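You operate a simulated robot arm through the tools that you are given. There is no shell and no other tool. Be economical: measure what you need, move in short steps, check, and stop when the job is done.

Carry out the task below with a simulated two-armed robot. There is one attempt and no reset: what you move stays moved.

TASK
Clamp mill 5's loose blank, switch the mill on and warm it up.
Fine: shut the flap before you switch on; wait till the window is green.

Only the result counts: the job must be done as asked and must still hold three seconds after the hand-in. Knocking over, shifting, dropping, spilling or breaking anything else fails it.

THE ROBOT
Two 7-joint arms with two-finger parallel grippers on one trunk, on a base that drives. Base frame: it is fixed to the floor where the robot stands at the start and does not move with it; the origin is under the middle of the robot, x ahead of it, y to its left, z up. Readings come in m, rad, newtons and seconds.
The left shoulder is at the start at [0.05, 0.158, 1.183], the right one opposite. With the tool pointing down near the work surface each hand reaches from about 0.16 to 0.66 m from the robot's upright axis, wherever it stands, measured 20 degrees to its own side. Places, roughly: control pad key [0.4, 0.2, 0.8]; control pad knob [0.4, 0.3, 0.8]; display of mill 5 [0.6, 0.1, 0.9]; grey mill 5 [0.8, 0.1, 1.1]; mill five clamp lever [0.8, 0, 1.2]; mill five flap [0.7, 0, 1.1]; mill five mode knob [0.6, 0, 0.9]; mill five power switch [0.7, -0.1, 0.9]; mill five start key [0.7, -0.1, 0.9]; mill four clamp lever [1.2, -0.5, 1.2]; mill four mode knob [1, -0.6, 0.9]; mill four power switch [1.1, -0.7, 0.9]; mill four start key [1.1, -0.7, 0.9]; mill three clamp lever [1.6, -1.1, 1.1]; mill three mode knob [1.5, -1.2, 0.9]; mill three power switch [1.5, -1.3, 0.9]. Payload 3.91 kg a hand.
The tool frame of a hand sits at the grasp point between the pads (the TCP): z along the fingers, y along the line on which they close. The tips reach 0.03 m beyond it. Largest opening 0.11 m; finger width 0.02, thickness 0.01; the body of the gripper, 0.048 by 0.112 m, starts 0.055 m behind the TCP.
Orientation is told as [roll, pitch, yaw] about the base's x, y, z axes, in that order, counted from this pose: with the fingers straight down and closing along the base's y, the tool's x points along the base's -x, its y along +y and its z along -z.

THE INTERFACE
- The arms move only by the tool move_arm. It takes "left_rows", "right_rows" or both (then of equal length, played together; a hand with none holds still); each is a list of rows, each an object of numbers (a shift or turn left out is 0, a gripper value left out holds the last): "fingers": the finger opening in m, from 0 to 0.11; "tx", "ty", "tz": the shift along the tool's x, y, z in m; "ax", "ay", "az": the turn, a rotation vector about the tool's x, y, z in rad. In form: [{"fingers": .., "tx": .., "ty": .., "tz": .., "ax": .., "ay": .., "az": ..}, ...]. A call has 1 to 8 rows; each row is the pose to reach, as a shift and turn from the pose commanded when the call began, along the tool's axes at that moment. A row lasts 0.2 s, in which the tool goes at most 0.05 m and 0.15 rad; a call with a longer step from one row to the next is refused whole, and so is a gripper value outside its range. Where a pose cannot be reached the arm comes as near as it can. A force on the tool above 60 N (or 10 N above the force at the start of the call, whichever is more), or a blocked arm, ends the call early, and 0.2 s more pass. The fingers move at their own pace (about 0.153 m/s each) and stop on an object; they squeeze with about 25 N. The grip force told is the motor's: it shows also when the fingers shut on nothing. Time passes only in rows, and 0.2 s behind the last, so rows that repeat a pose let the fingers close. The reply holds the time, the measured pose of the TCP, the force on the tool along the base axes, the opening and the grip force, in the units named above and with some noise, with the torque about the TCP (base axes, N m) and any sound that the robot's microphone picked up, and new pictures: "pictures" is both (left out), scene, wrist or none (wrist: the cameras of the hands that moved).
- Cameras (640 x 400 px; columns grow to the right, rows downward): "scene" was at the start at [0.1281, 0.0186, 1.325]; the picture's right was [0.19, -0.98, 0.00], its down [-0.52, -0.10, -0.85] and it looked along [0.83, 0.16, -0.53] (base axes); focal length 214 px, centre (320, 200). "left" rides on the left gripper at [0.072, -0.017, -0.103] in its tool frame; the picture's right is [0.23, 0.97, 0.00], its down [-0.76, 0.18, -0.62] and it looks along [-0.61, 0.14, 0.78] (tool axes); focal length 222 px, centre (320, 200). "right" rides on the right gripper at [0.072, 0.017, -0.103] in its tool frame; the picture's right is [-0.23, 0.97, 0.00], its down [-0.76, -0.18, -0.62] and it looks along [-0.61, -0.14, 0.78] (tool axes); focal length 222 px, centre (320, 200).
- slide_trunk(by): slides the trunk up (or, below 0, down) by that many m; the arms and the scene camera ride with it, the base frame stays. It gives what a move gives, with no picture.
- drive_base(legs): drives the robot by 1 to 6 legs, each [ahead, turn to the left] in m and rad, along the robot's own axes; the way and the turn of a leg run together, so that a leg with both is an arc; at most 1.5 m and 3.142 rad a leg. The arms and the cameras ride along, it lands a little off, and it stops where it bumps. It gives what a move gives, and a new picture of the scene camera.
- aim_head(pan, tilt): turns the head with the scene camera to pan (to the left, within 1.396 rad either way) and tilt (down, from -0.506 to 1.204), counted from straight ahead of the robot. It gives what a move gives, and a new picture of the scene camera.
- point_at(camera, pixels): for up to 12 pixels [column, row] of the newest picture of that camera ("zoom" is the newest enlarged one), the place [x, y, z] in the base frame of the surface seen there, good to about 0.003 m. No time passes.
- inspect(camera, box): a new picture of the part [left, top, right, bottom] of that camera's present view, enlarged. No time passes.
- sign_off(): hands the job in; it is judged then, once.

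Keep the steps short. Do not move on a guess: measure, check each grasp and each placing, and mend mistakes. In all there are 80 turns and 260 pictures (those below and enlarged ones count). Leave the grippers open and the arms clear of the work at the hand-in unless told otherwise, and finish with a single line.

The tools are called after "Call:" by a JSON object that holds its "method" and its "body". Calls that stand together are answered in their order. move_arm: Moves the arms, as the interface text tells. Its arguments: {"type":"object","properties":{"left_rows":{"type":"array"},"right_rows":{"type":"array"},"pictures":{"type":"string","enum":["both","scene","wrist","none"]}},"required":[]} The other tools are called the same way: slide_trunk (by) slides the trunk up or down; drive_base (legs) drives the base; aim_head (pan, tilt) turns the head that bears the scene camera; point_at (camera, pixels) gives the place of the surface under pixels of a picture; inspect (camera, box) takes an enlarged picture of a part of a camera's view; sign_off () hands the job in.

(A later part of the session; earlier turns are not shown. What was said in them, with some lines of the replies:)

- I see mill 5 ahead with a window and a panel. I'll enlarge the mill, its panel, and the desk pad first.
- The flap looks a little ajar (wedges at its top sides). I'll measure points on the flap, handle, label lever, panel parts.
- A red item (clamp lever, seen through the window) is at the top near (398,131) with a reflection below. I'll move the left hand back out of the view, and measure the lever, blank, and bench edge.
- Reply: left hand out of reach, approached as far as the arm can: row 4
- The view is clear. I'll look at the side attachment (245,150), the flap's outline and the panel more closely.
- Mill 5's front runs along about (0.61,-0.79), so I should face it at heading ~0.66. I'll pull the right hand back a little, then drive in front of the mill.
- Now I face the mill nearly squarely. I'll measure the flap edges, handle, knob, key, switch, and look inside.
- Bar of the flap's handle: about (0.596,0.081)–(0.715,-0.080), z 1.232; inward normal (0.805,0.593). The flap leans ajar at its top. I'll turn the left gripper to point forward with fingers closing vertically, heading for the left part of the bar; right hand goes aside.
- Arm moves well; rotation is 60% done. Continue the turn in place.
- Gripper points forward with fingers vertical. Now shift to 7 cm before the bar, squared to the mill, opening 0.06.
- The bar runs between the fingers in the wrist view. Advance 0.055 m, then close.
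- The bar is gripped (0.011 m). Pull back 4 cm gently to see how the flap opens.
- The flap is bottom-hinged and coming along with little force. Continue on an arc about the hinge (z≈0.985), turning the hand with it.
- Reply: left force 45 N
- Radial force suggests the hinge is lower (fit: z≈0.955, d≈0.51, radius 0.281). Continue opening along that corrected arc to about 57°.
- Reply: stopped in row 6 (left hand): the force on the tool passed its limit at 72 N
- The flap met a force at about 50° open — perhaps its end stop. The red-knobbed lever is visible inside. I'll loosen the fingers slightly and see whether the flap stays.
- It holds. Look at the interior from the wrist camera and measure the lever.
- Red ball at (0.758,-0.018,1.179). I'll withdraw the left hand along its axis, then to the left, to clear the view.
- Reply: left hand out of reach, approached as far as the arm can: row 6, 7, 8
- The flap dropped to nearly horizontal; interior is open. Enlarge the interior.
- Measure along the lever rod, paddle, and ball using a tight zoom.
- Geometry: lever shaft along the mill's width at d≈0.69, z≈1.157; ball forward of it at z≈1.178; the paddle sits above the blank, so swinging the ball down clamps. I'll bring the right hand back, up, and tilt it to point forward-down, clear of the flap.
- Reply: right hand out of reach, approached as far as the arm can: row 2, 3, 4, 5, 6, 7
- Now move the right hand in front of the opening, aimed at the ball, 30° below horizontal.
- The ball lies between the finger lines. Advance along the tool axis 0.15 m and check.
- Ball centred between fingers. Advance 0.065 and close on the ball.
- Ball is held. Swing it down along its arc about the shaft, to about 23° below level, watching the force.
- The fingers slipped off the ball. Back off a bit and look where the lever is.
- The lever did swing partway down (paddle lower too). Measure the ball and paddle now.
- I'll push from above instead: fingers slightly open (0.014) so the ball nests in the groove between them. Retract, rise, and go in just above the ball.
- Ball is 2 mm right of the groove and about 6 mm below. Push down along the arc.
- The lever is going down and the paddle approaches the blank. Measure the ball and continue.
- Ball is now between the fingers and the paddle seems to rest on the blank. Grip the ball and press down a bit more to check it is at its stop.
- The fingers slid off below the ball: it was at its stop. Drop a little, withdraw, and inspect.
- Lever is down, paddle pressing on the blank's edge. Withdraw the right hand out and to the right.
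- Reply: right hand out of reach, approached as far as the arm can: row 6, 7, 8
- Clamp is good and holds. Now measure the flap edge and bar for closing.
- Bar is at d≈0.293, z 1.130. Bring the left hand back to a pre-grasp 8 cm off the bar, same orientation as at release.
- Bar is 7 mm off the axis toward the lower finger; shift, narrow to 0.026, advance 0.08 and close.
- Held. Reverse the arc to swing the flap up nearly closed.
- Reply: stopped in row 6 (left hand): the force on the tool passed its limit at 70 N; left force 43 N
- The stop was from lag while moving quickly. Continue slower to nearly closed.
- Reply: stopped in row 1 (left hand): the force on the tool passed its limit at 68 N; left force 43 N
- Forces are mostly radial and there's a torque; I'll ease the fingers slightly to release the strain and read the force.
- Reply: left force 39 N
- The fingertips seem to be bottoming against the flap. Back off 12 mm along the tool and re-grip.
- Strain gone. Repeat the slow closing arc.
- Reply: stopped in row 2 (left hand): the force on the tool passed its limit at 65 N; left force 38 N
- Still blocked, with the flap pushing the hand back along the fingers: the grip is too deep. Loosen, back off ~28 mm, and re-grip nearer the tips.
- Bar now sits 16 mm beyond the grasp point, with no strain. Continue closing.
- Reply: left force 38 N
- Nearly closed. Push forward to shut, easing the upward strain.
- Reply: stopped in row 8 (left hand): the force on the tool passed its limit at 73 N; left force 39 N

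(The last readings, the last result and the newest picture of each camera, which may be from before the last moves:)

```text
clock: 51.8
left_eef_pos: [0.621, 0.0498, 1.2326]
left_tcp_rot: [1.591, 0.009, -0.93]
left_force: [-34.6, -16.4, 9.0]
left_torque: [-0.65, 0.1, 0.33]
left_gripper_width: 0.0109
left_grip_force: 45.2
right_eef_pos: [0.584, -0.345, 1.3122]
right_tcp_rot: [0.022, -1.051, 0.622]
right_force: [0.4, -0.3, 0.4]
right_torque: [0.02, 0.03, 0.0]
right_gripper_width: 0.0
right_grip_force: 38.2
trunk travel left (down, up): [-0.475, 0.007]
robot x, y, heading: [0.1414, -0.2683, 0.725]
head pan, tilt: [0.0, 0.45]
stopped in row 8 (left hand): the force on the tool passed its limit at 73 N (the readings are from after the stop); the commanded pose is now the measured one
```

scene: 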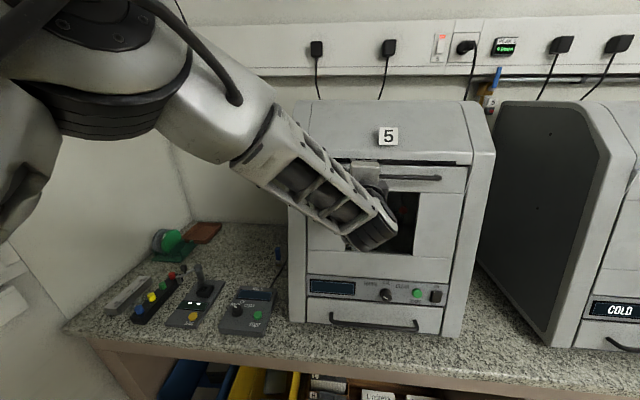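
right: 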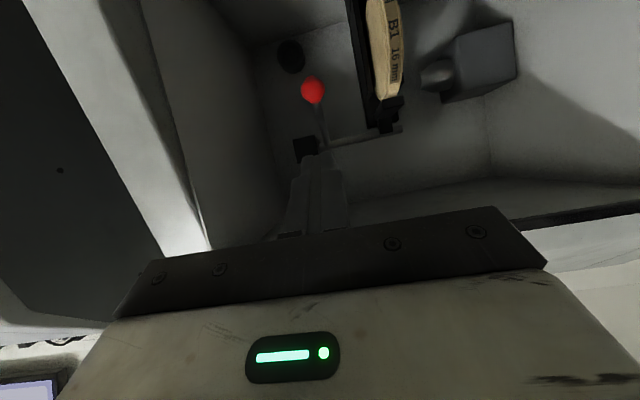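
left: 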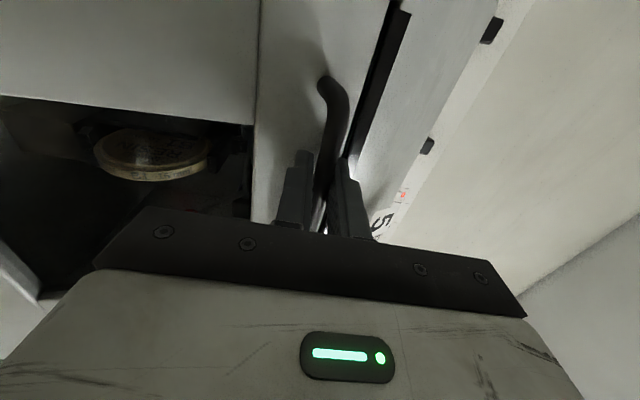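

Flap hit its stop 12 mm beyond the ajar position. Release and back off, then look at it.

Call:
{"method": "move_arm", "body": {"left_rows": [{"fingers": 0.03}, {"fingers": 0.03}, {"tz": -0.03}, {"tz": -0.07}, {"tz": -0.1, "tx": 0.03}, {"tz": -0.12, "tx": 0.07}, {"tz": -0.15, "tx": 0.11}, {"tz": -0.18, "tx": 0.15}], "pictures": "scene"}}

Call:
{"method": "inspect", "body": {"camera": "scene", "box": [290, 140, 490, 270]}}

```text
clock: 53.6
left_eef_pos: [0.4046, 0.0677, 1.2261]
left_tcp_rot: [1.584, 0.01, -0.931]
left_force: [0.3, -0.2, -0.2]
left_torque: [0.02, 0.0, 0.02]
left_gripper_width: 0.0301
left_grip_force: 0.1
left hand out of reach, approached as far as the arm can: row 8
right_eef_pos: [0.5901, -0.341, 1.3091]
right_tcp_rot: [0.023, -1.044, 0.622]
right_force: [0.4, 1.2, 0.0]
right_torque: [-0.01, -0.01, 0.0]
right_gripper_width: 0.0
right_grip_force: 37.5
trunk travel left (down, up): [-0.475, 0.007]
robot x, y, heading: [0.1424, -0.2632, 0.729]
head pan, tilt: [0.0, 0.45]
```

scene: 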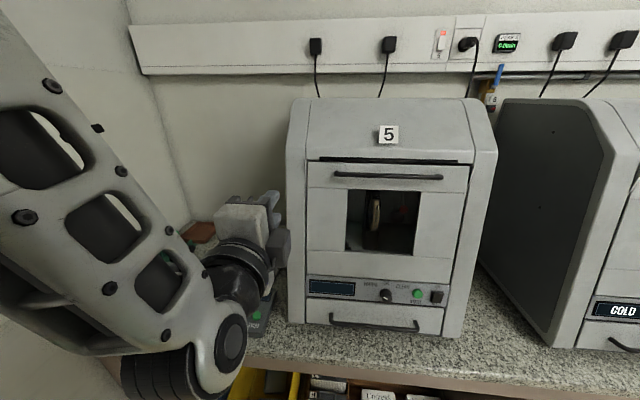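

```text
3.08 times, centred on (390, 205) of scene
```

zoom: 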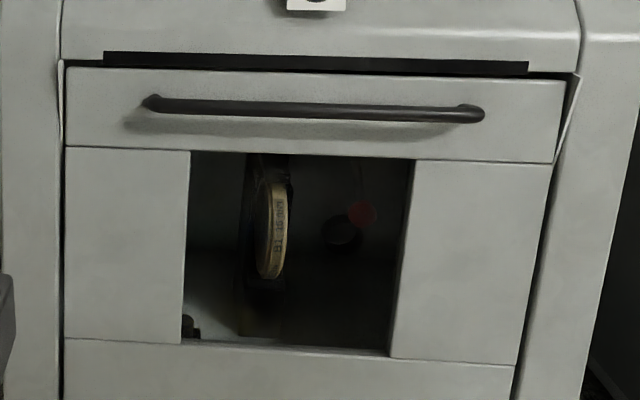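

Wedges at the top sides remain; measure whether the flap is truly shut and compare with the frame.

Call:
{"method": "point_at", "body": {"camera": "scene", "pixels": [[340, 174], [390, 175], [438, 177], [325, 170], [325, 183], [460, 186], [390, 186], [330, 250], [455, 255], [390, 152], [303, 172], [475, 172]]}}

Call:
{"method": "inspect", "body": {"camera": "scene", "box": [430, 150, 490, 200]}}

Call:
{"method": "inspect", "body": {"camera": "scene", "box": [290, 150, 350, 200]}}

```text
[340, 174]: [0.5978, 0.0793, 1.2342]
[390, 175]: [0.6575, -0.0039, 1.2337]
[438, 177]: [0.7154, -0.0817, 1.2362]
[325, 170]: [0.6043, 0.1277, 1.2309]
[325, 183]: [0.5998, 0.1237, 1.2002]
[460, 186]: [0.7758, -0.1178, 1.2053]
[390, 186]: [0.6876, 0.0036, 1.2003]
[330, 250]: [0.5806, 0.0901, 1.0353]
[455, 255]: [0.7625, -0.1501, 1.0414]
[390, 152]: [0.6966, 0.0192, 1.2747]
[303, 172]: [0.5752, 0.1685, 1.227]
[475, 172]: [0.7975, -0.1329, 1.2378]
```

```text
8.00 times, centred on (460, 175) of scene
```

zoom: 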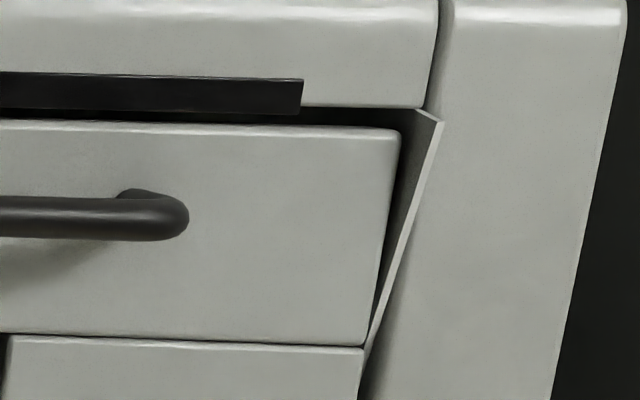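

```text
8.00 times, centred on (320, 175) of scene
```

zoom: 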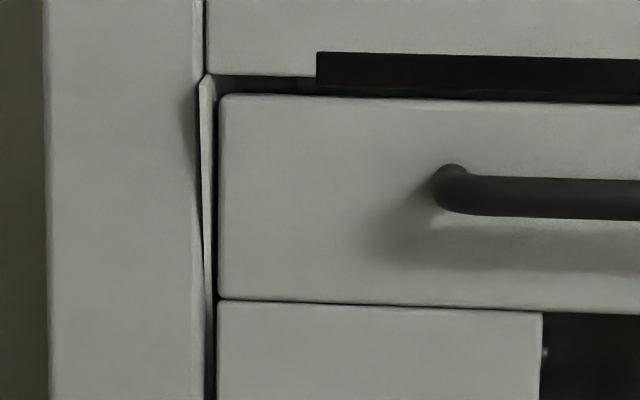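

The bar is exactly where it was at the very start and the flap took 73 N, so it is shut (the side wedges are chamber cheeks, seen on mill 4 too). Next the panel: lower the trunk 0.15 and look at the knob, key, and switch.

Call:
{"method": "slide_trunk", "body": {"by": -0.15}}

Call:
{"method": "inspect", "body": {"camera": "scene", "box": [300, 180, 460, 320]}}

Call:
{"method": "aim_head", "body": {"pan": -0.05, "tilt": 0.45}}

```text
clock: 55.3
left_eef_pos: [0.4051, 0.0675, 1.0756]
left_tcp_rot: [1.582, 0.01, -0.93]
left_force: [-0.4, 0.2, 0.0]
left_torque: [-0.02, -0.03, 0.02]
left_gripper_width: 0.0299
left_grip_force: 0.1
right_eef_pos: [0.5905, -0.3413, 1.159]
right_tcp_rot: [0.025, -1.043, 0.621]
right_force: [0.6, -0.1, 0.5]
right_torque: [-0.01, 0.0, 0.0]
right_gripper_width: 0.0
right_grip_force: 38.0
trunk travel left (down, up): [-0.325, 0.157]
robot x, y, heading: [0.1418, -0.2663, 0.723]
head pan, tilt: [0.0, 0.45]
```

```text
2.86 times, centred on (380, 250) of scene
```

zoom: 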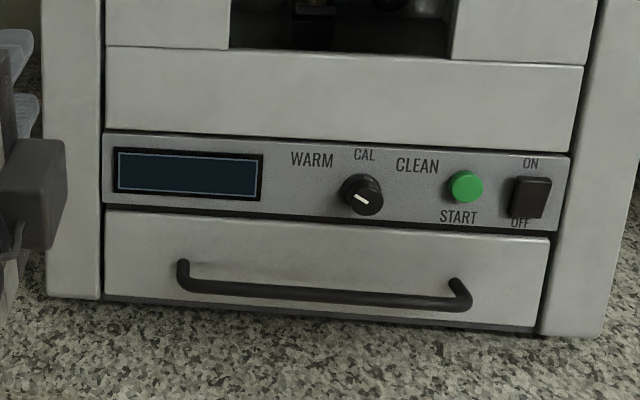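

```text
clock: 55.9
left_eef_pos: [0.4051, 0.0665, 1.075]
left_tcp_rot: [1.582, 0.011, -0.929]
left_force: [1.3, -0.5, -0.1]
left_torque: [-0.02, 0.0, 0.03]
left_gripper_width: 0.0301
left_grip_force: 0.0
right_eef_pos: [0.5906, -0.3422, 1.1595]
right_tcp_rot: [0.025, -1.045, 0.62]
right_force: [0.2, 0.2, 0.2]
right_torque: [0.01, 0.0, 0.0]
right_gripper_width: 0.0
right_grip_force: 37.3
trunk travel left (down, up): [-0.325, 0.157]
robot x, y, heading: [0.1406, -0.261, 0.725]
head pan, tilt: [-0.051, 0.45]
```

scene: 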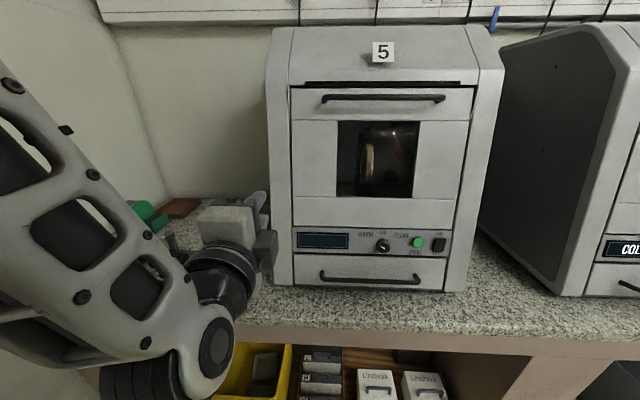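

Closer look at the knob and the switch.

Call:
{"method": "inspect", "body": {"camera": "scene", "box": [355, 225, 405, 260]}}

Call:
{"method": "point_at", "body": {"camera": "zoom", "pixels": [[320, 310], [355, 300], [300, 260], [380, 240], [340, 340]]}}

Call:
{"method": "inspect", "body": {"camera": "scene", "box": [405, 225, 455, 260]}}

Call:
{"method": "point_at", "body": {"camera": "scene", "pixels": [[383, 247], [417, 243], [438, 240], [438, 250], [439, 245], [365, 243], [400, 255]]}}

```text
11.43 times, centred on (380, 242) of scene
```

zoom: 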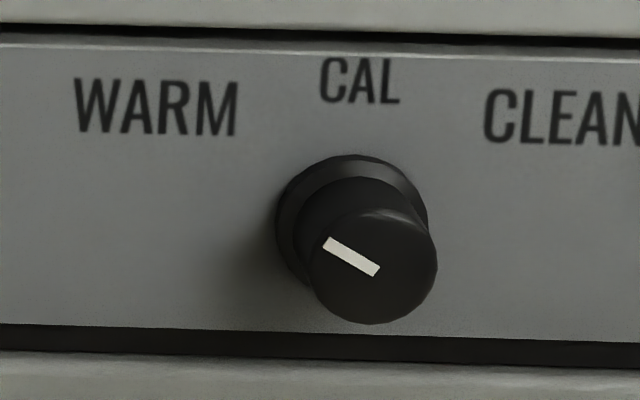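

```text
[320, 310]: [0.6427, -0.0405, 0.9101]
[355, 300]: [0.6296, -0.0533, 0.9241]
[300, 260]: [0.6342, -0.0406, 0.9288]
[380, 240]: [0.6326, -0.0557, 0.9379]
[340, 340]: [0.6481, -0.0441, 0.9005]
```

```text
11.43 times, centred on (430, 242) of scene
```

zoom: 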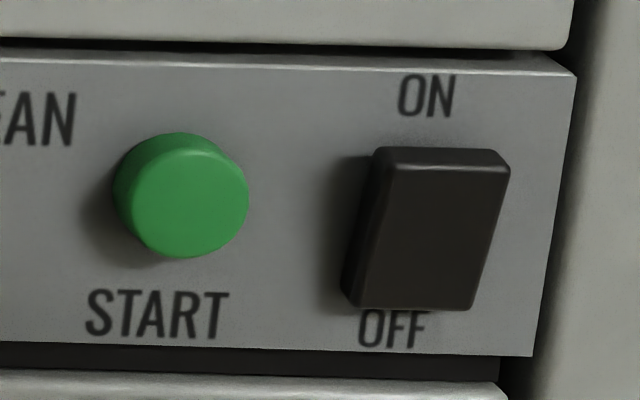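

```text
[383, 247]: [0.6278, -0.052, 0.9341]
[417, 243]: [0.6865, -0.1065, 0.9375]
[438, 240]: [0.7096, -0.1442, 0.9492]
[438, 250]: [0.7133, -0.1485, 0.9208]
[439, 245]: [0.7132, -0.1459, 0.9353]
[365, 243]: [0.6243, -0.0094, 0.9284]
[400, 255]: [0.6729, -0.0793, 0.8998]
```

The knob's white mark runs from its centre to the upper left — it already points to WARM, so no turning needed. Now the power switch: bring the right closed fingertips in front of its upper (ON) half.

Call:
{"method": "move_arm", "body": {"right_rows": [{"tz": 0.034, "tx": 0.014, "ty": 0.013, "ay": -0.053, "fingers": 0}, {"tz": 0.068, "tx": 0.028, "ty": 0.026, "ay": -0.106}, {"tz": 0.102, "tx": 0.042, "ty": 0.039, "ay": -0.159}, {"tz": 0.136, "tx": 0.056, "ty": 0.052, "ay": -0.212}, {"tz": 0.17, "tx": 0.07, "ty": 0.065, "ay": -0.265}, {"tz": 0.204, "tx": 0.084, "ty": 0.078, "ay": -0.318}, {"tz": 0.2376, "tx": 0.0986, "ty": 0.091, "ay": -0.37}]}}

```text
clock: 57.5
left_eef_pos: [0.4054, 0.0673, 1.0754]
left_tcp_rot: [1.584, 0.011, -0.931]
left_force: [-0.6, -0.3, -0.1]
left_torque: [0.0, 0.01, 0.0]
left_gripper_width: 0.0301
left_grip_force: 0.1
right_eef_pos: [0.6834, -0.2141, 1.0263]
right_tcp_rot: [0.06, -1.3, 0.583]
right_force: [-0.1, 0.3, 0.1]
right_torque: [0.04, -0.02, 0.01]
right_gripper_width: 0.0
right_grip_force: 38.6
right hand out of reach, approached as far as the arm can: row 1, 2, 3, 4, 5, 6, 7
trunk travel left (down, up): [-0.325, 0.157]
robot x, y, heading: [0.1409, -0.2656, 0.724]
head pan, tilt: [-0.051, 0.45]
```

scene: 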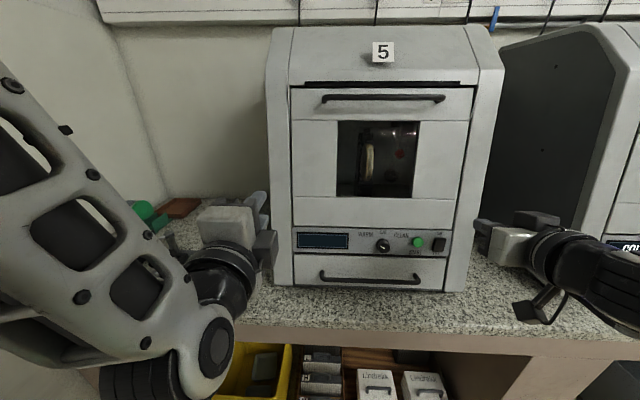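
right: 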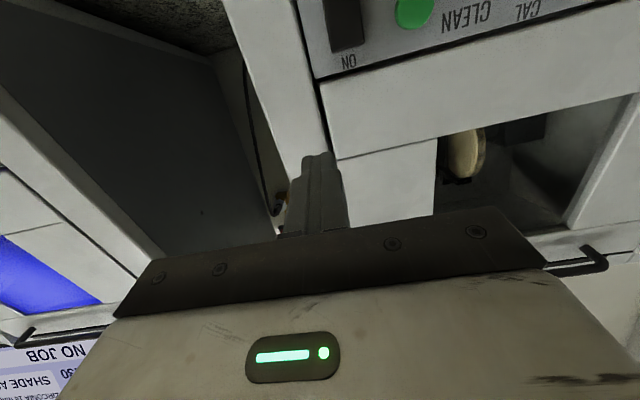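

The hand stopped short (d 0.423, s 0.578, z 1.026). Shift the remaining amount.

Call:
{"method": "move_arm", "body": {"right_rows": [{"tz": 0.008, "tx": 0.022, "ty": 0.014}, {"tz": 0.016, "tx": 0.045, "ty": 0.028}, {"tz": 0.024, "tx": 0.067, "ty": 0.041}]}}

```text
clock: 58.3
left_eef_pos: [0.4053, 0.0671, 1.0745]
left_tcp_rot: [1.583, 0.011, -0.93]
left_force: [0.2, 0.8, 0.1]
left_torque: [0.01, -0.01, 0.0]
left_gripper_width: 0.03
left_grip_force: 0.3
right_eef_pos: [0.6817, -0.2163, 1.0258]
right_tcp_rot: [0.059, -1.299, 0.586]
right_force: [0.1, -0.2, 0.1]
right_torque: [-0.01, -0.03, -0.03]
right_gripper_width: 0.0
right_grip_force: 37.8
right hand out of reach, approached as far as the arm can: row 1, 2, 3
trunk travel left (down, up): [-0.325, 0.157]
robot x, y, heading: [0.1406, -0.2665, 0.719]
head pan, tilt: [-0.051, 0.45]
```

scene: 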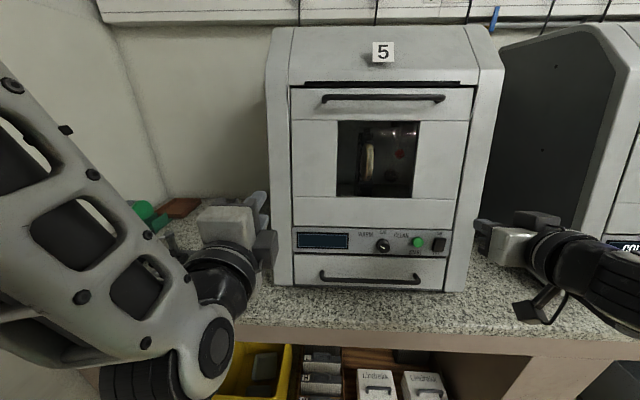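
right: 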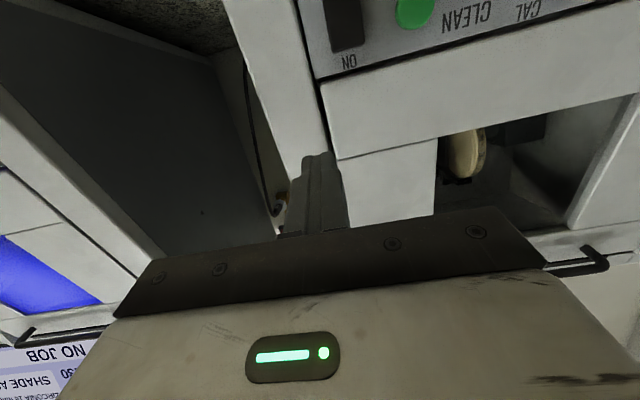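

The right wrist is at its limit at this height. I'll raise the left hand by 0.1 (to clear the bench), and pitch the right one back a bit before lowering the trunk further.

Call:
{"method": "move_arm", "body": {"left_rows": [{"ty": 0.03}, {"ty": 0.06}, {"ty": 0.09}, {"ty": 0.12}], "right_rows": [{"ay": 0.04, "tz": -0.024, "tx": -0.067, "ty": -0.041}, {"ay": 0.08, "tz": -0.024, "tx": -0.067, "ty": -0.041}, {"ay": 0.12, "tz": -0.024, "tx": -0.067, "ty": -0.041}, {"ay": 0.16, "tz": -0.024, "tx": -0.067, "ty": -0.041}], "pictures": "none"}}

```text
refused: row 1 steps farther than a row can; nothing moved
```

Call:
{"method": "move_arm", "body": {"left_rows": [{"ty": 0.03}, {"ty": 0.06}, {"ty": 0.09}, {"ty": 0.12}], "right_rows": [{"ay": 0.04, "tz": -0.012, "tx": -0.033, "ty": -0.02}, {"ay": 0.08, "tz": -0.024, "tx": -0.067, "ty": -0.041}, {"ay": 0.12, "tz": -0.024, "tx": -0.067, "ty": -0.041}, {"ay": 0.16, "tz": -0.024, "tx": -0.067, "ty": -0.041}], "pictures": "scene"}}

```text
clock: 59.3
left_eef_pos: [0.404, 0.0643, 1.1953]
left_tcp_rot: [1.583, 0.014, -0.928]
left_force: [0.1, -1.1, 0.7]
left_torque: [-0.01, 0.01, 0.0]
left_gripper_width: 0.03
left_grip_force: 0.1
right_eef_pos: [0.7032, -0.2529, 1.0948]
right_tcp_rot: [0.035, -1.141, 0.609]
right_force: [0.1, -0.8, -0.1]
right_torque: [0.01, -0.01, -0.02]
right_gripper_width: 0.0002
right_grip_force: 37.9
trunk travel left (down, up): [-0.325, 0.157]
robot x, y, heading: [0.141, -0.2642, 0.724]
head pan, tilt: [-0.051, 0.45]
```

scene: 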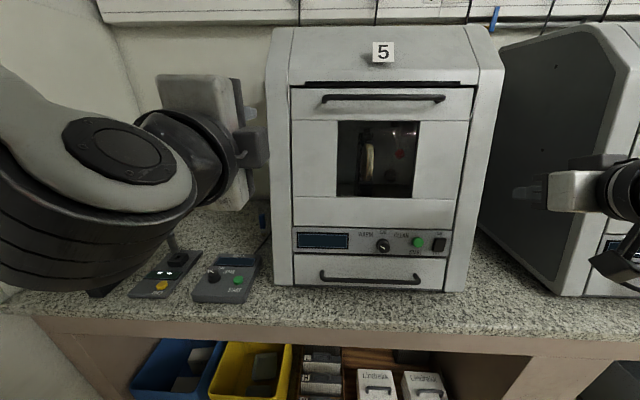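

Now lower the trunk 0.12, then shift the right hand sideways to the switch.

Call:
{"method": "slide_trunk", "body": {"by": -0.12}}

Call:
{"method": "move_arm", "body": {"right_rows": [{"ty": 0.02}, {"ty": 0.042, "ay": -0.06}, {"ty": 0.063, "ay": -0.12}, {"ty": 0.084, "ay": -0.2}]}}

```text
clock: 60.8
left_eef_pos: [0.4048, 0.0636, 1.0747]
left_tcp_rot: [1.581, 0.012, -0.932]
left_force: [0.0, -0.5, 0.4]
left_torque: [0.01, 0.02, -0.02]
left_gripper_width: 0.0298
left_grip_force: 0.2
right_eef_pos: [0.7033, -0.2522, 0.9747]
right_tcp_rot: [0.037, -1.143, 0.606]
right_force: [0.3, -0.1, -0.1]
right_torque: [0.03, 0.0, -0.03]
right_gripper_width: 0.0
right_grip_force: 37.9
trunk travel left (down, up): [-0.205, 0.277]
robot x, y, heading: [0.1422, -0.2646, 0.725]
head pan, tilt: [-0.051, 0.45]
```

```text
clock: 61.8
left_eef_pos: [0.4038, 0.065, 1.073]
left_tcp_rot: [1.582, 0.01, -0.93]
left_force: [1.8, 0.9, -0.5]
left_torque: [0.01, 0.0, 0.01]
left_gripper_width: 0.0302
left_grip_force: 0.1
right_eef_pos: [0.6608, -0.1811, 0.9789]
right_tcp_rot: [0.072, -1.343, 0.57]
right_force: [0.1, 0.1, 0.3]
right_torque: [0.02, -0.04, -0.03]
right_gripper_width: 0.0002
right_grip_force: 37.6
right hand out of reach, approached as far as the arm can: row 4
trunk travel left (down, up): [-0.205, 0.277]
robot x, y, heading: [0.1444, -0.2669, 0.724]
head pan, tilt: [-0.051, 0.45]
```

scene: 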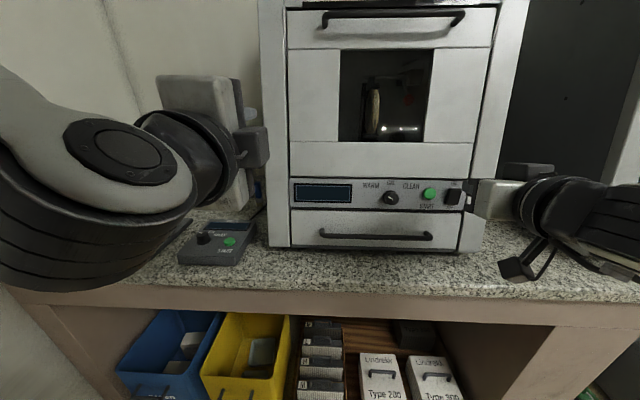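
right: 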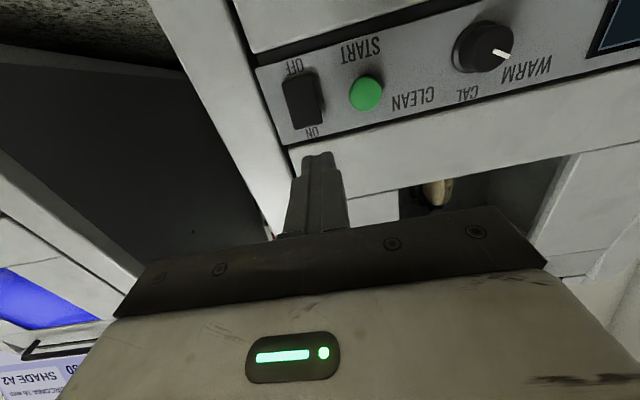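

Aligned laterally (s 0.538). Lower ~14 mm and ease pitch, still off the panel; verify then press.

Call:
{"method": "move_arm", "body": {"right_rows": [{"ay": 0.03, "tx": 0.007, "ty": 0.003}, {"ay": 0.05, "tx": 0.014, "ty": 0.005}], "pictures": "wrist"}}

Call:
{"method": "inspect", "body": {"camera": "right", "box": [240, 40, 440, 200]}}

Call:
{"method": "point_at", "body": {"camera": "right", "pixels": [[305, 90], [312, 115], [365, 95]]}}

```text
clock: 62.4
left_eef_pos: [0.4054, 0.0646, 1.0735]
left_tcp_rot: [1.583, 0.012, -0.929]
left_force: [0.5, 0.3, -0.5]
left_torque: [-0.03, -0.03, 0.01]
left_gripper_width: 0.03
left_grip_force: 0.1
right_eef_pos: [0.6572, -0.1781, 0.9647]
right_tcp_rot: [0.054, -1.292, 0.586]
right_force: [0.1, 0.7, 1.0]
right_torque: [0.02, -0.01, -0.02]
right_gripper_width: 0.0002
right_grip_force: 37.5
trunk travel left (down, up): [-0.205, 0.277]
robot x, y, heading: [0.1429, -0.2663, 0.72]
head pan, tilt: [-0.051, 0.45]
```

right: 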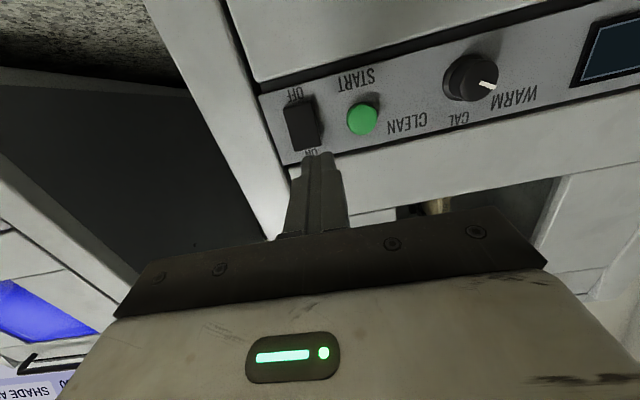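

```text
2.50 times, centred on (340, 120) of right
```

zoom: 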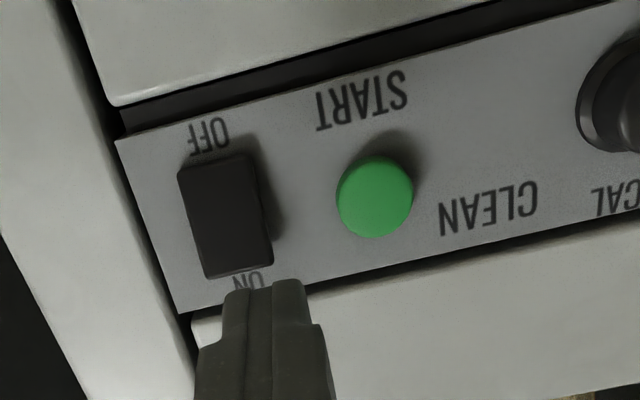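

```text
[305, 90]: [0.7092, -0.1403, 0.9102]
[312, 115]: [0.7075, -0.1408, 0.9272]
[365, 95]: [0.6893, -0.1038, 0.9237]
```

The tip is aimed at the upper half of the rocker (expected contact z≈0.947). Press forward until force rises.

Call:
{"method": "move_arm", "body": {"right_rows": [{"tz": 0.025}, {"tz": 0.033}, {"tz": 0.038}, {"tz": 0.042}, {"tz": 0.046}, {"tz": 0.05}]}}

Call:
{"method": "inspect", "body": {"camera": "scene", "box": [280, 160, 500, 260]}}

```text
clock: 63.9
left_eef_pos: [0.4002, 0.0602, 1.0757]
left_tcp_rot: [1.588, 0.012, -0.931]
left_force: [0.6, -0.2, -0.5]
left_torque: [0.0, -0.01, 0.02]
left_gripper_width: 0.0298
left_grip_force: 0.0
right_eef_pos: [0.6862, -0.1551, 0.954]
right_tcp_rot: [0.049, -1.294, 0.592]
right_force: [-23.6, -26.1, 6.6]
right_torque: [-0.13, 0.38, -0.31]
right_gripper_width: 0.0
right_grip_force: 37.8
trunk travel left (down, up): [-0.205, 0.277]
robot x, y, heading: [0.1401, -0.2617, 0.726]
head pan, tilt: [-0.051, 0.45]
stopped in row 6 (right hand): the force on the tool passed its limit at 62 N (the readings are from after the stop); the commanded pose is now the measured one
```

scene: 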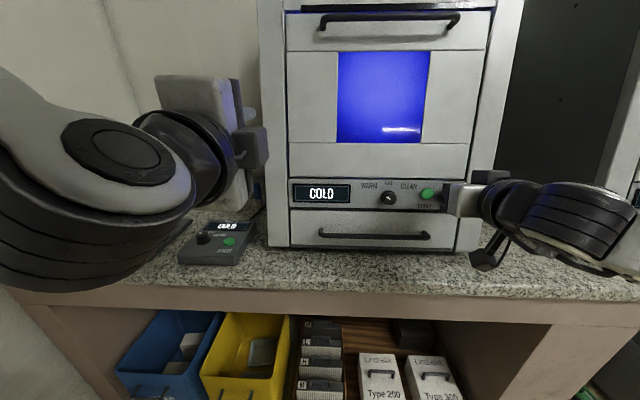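
right: 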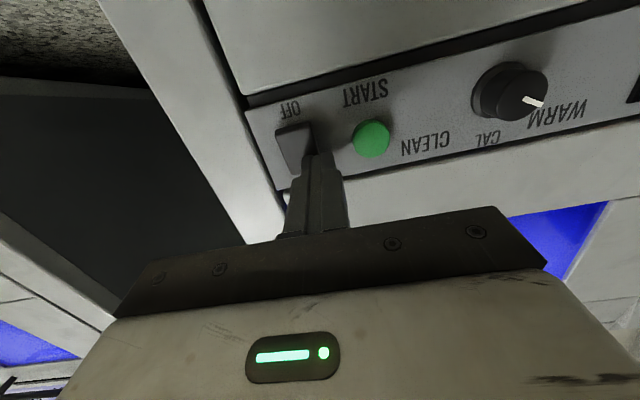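

```text
2.91 times, centred on (390, 210) of scene
```

zoom: 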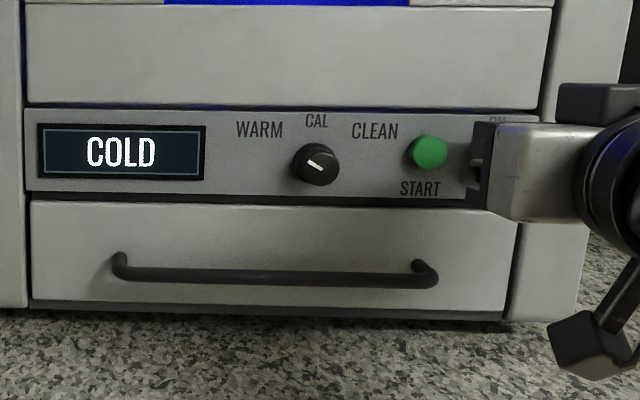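

Mill is on: display COLD, window blue. Back off and shift to the green START key.

Call:
{"method": "move_arm", "body": {"right_rows": [{"tz": -0.02}, {"tz": -0.045}, {"tz": -0.045, "ty": 0.02, "tx": 0.005}, {"tz": -0.045, "ty": 0.042, "tx": 0.009}], "pictures": "wrist"}}

```text
clock: 64.9
left_eef_pos: [0.4045, 0.063, 1.0746]
left_tcp_rot: [1.582, 0.011, -0.929]
left_force: [0.4, -0.6, 0.2]
left_torque: [0.01, 0.01, 0.01]
left_gripper_width: 0.03
left_grip_force: 0.0
right_eef_pos: [0.6302, -0.1424, 0.9565]
right_tcp_rot: [0.047, -1.287, 0.593]
right_force: [0.7, -0.1, 0.4]
right_torque: [0.01, 0.01, 0.01]
right_gripper_width: 0.0001
right_grip_force: 37.6
trunk travel left (down, up): [-0.205, 0.277]
robot x, y, heading: [0.1405, -0.2668, 0.721]
head pan, tilt: [-0.051, 0.45]
```

right: 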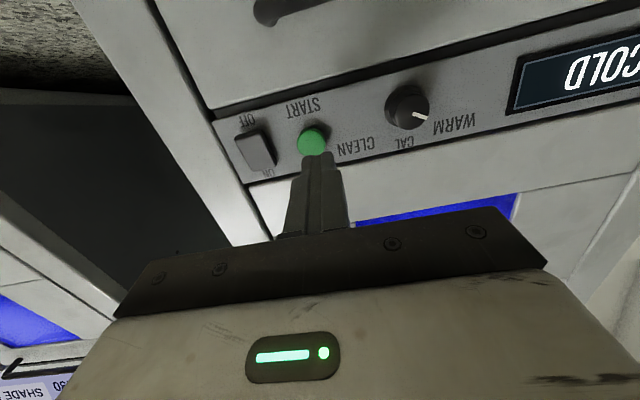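

Tip aimed at the key (z≈0.938, s≈0.4915). Press.

Call:
{"method": "move_arm", "body": {"right_rows": [{"tz": 0.025}, {"tz": 0.035}, {"tz": 0.04}, {"tz": 0.044}, {"tz": 0.048}, {"tz": 0.05}], "pictures": "scene"}}

Call:
{"method": "inspect", "body": {"camera": "scene", "box": [280, 160, 500, 260]}}

```text
clock: 66.3
left_eef_pos: [0.4034, 0.0625, 1.0746]
left_tcp_rot: [1.584, 0.009, -0.93]
left_force: [0.6, -0.9, 0.5]
left_torque: [-0.01, 0.02, 0.05]
left_gripper_width: 0.0301
left_grip_force: 0.1
right_eef_pos: [0.6666, -0.1194, 0.9425]
right_tcp_rot: [0.046, -1.289, 0.593]
right_force: [-9.6, -10.7, 3.0]
right_torque: [0.01, -0.1, -0.1]
right_gripper_width: 0.0002
right_grip_force: 37.8
trunk travel left (down, up): [-0.205, 0.277]
robot x, y, heading: [0.1439, -0.2671, 0.725]
head pan, tilt: [-0.051, 0.45]
heard: click
```

scene: 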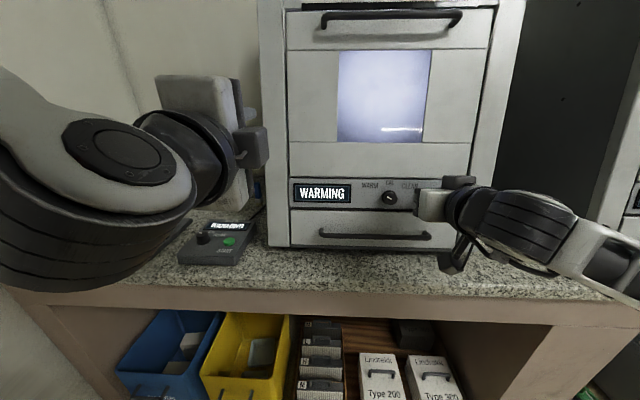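

```text
2.91 times, centred on (390, 210) of scene
```

zoom: 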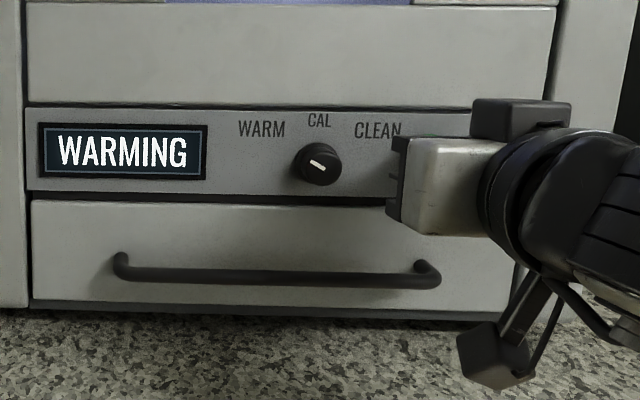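

Warming has started (click heard, display WARMING). Withdraw the right hand and open the grippers, then wait.

Call:
{"method": "move_arm", "body": {"right_rows": [{"tz": -0.03}, {"tz": -0.06}, {"tz": -0.09}, {"tz": -0.12}, {"tz": -0.12, "fingers": 0.11}, {"tz": -0.12}, {"tz": -0.12}, {"tz": -0.12}], "left_rows": [{"fingers": 0.11}, {}, {}, {}, {}, {}, {}, {}], "pictures": "scene"}}

Call:
{"method": "move_arm", "body": {"right_rows": [{"tz": 0}, {}, {}, {}, {}, {}, {}, {}], "pictures": "none"}}

Call:
{"method": "move_arm", "body": {"right_rows": [{"tz": 0}, {}, {}, {}, {}, {}, {}, {}], "pictures": "scene"}}

```text
clock: 68.1
left_eef_pos: [0.404, 0.0638, 1.0731]
left_tcp_rot: [1.583, 0.011, -0.929]
left_force: [-0.4, -0.5, 0.6]
left_torque: [0.01, 0.01, -0.01]
left_gripper_width: 0.1098
left_grip_force: 0.0
right_eef_pos: [0.6115, -0.1458, 1.0038]
right_tcp_rot: [0.046, -1.286, 0.594]
right_force: [-0.2, 0.0, -0.8]
right_torque: [-0.03, -0.03, 0.0]
right_gripper_width: 0.1101
right_grip_force: 0.1
right hand out of reach, approached as far as the arm can: row 2, 3, 4, 5, 6, 7, 8
trunk travel left (down, up): [-0.205, 0.277]
robot x, y, heading: [0.1425, -0.2648, 0.721]
head pan, tilt: [-0.051, 0.45]
```

scene: 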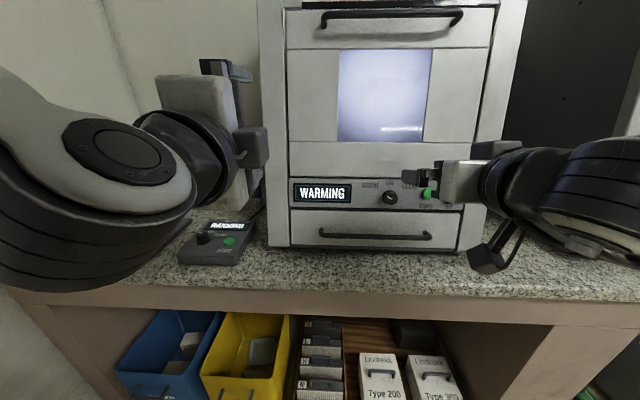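

```text
clock: 69.9
left_eef_pos: [0.4039, 0.0636, 1.0741]
left_tcp_rot: [1.583, 0.011, -0.929]
left_force: [0.8, -0.8, 0.5]
left_torque: [0.02, 0.01, 0.01]
left_gripper_width: 0.11
left_grip_force: 0.1
right_eef_pos: [0.6111, -0.1461, 1.0033]
right_tcp_rot: [0.045, -1.288, 0.593]
right_force: [0.9, -0.5, -0.6]
right_torque: [-0.03, -0.02, 0.0]
right_gripper_width: 0.1104
right_grip_force: 0.1
trunk travel left (down, up): [-0.205, 0.277]
robot x, y, heading: [0.1434, -0.2645, 0.722]
head pan, tilt: [-0.051, 0.45]
```

```text
clock: 71.7
left_eef_pos: [0.4037, 0.0636, 1.0741]
left_tcp_rot: [1.582, 0.01, -0.932]
left_force: [0.5, 0.1, -0.8]
left_torque: [0.04, -0.01, 0.01]
left_gripper_width: 0.1099
left_grip_force: 0.0
right_eef_pos: [0.6113, -0.146, 1.0038]
right_tcp_rot: [0.047, -1.285, 0.594]
right_force: [0.2, 0.1, -0.2]
right_torque: [0.02, 0.0, -0.01]
right_gripper_width: 0.1098
right_grip_force: 0.1
trunk travel left (down, up): [-0.205, 0.277]
robot x, y, heading: [0.1435, -0.2684, 0.72]
head pan, tilt: [-0.051, 0.45]
```

scene: 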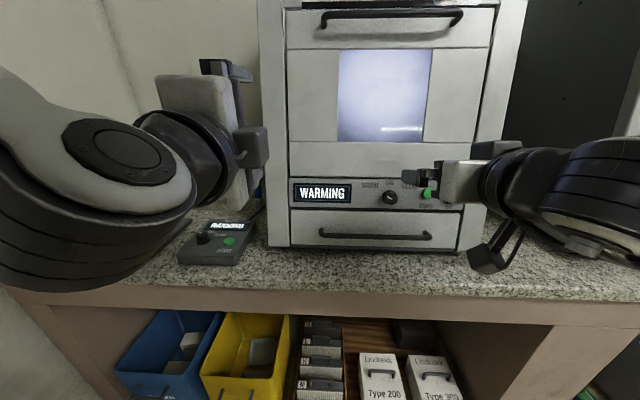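

Still warming. Move the right hand further aside while waiting.

Call:
{"method": "move_arm", "body": {"right_rows": [{"ty": -0.02, "ay": 0.05}, {"ty": -0.04, "ay": 0.1}, {"ty": -0.06, "ay": 0.15, "tz": -0.02}, {"ty": -0.08, "ay": 0.2, "tz": -0.04}, {"ty": -0.1, "ay": 0.25, "tz": -0.06}, {"ty": -0.12, "ay": 0.3, "tz": -0.08}, {"ty": -0.12, "ay": 0.3, "tz": -0.08}, {"ty": -0.12, "ay": 0.3, "tz": -0.08}], "pictures": "none"}}

Call:
{"method": "move_arm", "body": {"right_rows": [{}, {}, {}, {}, {}, {}, {}, {}], "pictures": "none"}}

Call:
{"method": "move_arm", "body": {"right_rows": [{}, {}, {}, {}, {}, {}, {}, {}], "pictures": "none"}}

Call:
{"method": "move_arm", "body": {"right_rows": [{}, {}, {}, {}, {}, {}, {}, {}], "pictures": "scene"}}

```text
clock: 73.5
left_eef_pos: [0.4048, 0.0634, 1.073]
left_tcp_rot: [1.583, 0.01, -0.932]
left_force: [-0.2, 0.3, 0.3]
left_torque: [0.02, 0.02, -0.04]
left_gripper_width: 0.11
left_grip_force: 0.0
right_eef_pos: [0.6215, -0.2909, 1.025]
right_tcp_rot: [0.025, -0.988, 0.62]
right_force: [-0.7, -0.5, -0.1]
right_torque: [-0.01, -0.01, -0.01]
right_gripper_width: 0.1105
right_grip_force: 0.1
trunk travel left (down, up): [-0.205, 0.277]
robot x, y, heading: [0.1428, -0.2611, 0.719]
head pan, tilt: [-0.051, 0.45]
```

```text
clock: 75.3
left_eef_pos: [0.4054, 0.0645, 1.0736]
left_tcp_rot: [1.584, 0.01, -0.929]
left_force: [-0.2, 0.4, -0.1]
left_torque: [-0.01, -0.04, 0.0]
left_gripper_width: 0.11
left_grip_force: 0.1
right_eef_pos: [0.621, -0.2919, 1.0251]
right_tcp_rot: [0.024, -0.988, 0.619]
right_force: [-0.5, 0.1, 0.3]
right_torque: [0.0, 0.0, 0.03]
right_gripper_width: 0.1097
right_grip_force: 0.0
trunk travel left (down, up): [-0.205, 0.277]
robot x, y, heading: [0.1407, -0.2714, 0.721]
head pan, tilt: [-0.051, 0.45]
```

```text
clock: 77.1
left_eef_pos: [0.4044, 0.0646, 1.0735]
left_tcp_rot: [1.584, 0.01, -0.931]
left_force: [0.0, 0.8, 0.7]
left_torque: [0.02, 0.02, -0.04]
left_gripper_width: 0.11
left_grip_force: 0.1
right_eef_pos: [0.6221, -0.2912, 1.0245]
right_tcp_rot: [0.023, -0.987, 0.62]
right_force: [-0.6, -0.4, 0.3]
right_torque: [0.0, 0.01, -0.02]
right_gripper_width: 0.1101
right_grip_force: 0.0
trunk travel left (down, up): [-0.205, 0.277]
robot x, y, heading: [0.144, -0.2665, 0.726]
head pan, tilt: [-0.051, 0.45]
```

```text
clock: 78.9
left_eef_pos: [0.4037, 0.0639, 1.0739]
left_tcp_rot: [1.583, 0.011, -0.93]
left_force: [0.3, -0.3, -0.4]
left_torque: [0.01, -0.01, 0.01]
left_gripper_width: 0.11
left_grip_force: 0.1
right_eef_pos: [0.6215, -0.2921, 1.0238]
right_tcp_rot: [0.024, -0.988, 0.62]
right_force: [0.8, 0.1, 0.7]
right_torque: [-0.02, -0.04, 0.0]
right_gripper_width: 0.1101
right_grip_force: 0.1
trunk travel left (down, up): [-0.205, 0.277]
robot x, y, heading: [0.146, -0.2665, 0.722]
head pan, tilt: [-0.051, 0.45]
```

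scene: 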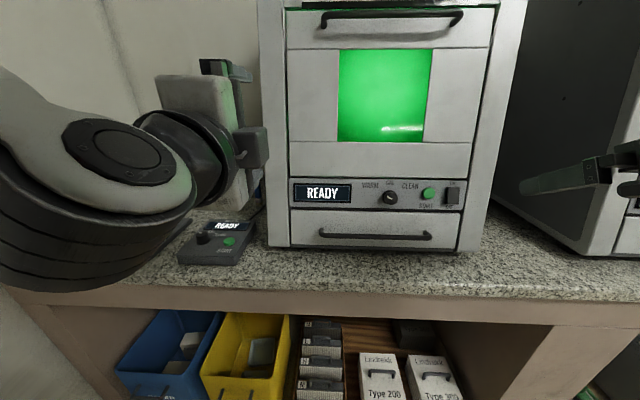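

The window is green, the display reads READY, the grippers are open and the arms clear. Hand in.

Call:
{"method": "sign_off", "body": {}}

```text
The job is handed in.
```

Mill 5's blank is clamped, the flap was shut before switching on, and the mill is warmed up: the display reads READY and the window is green.
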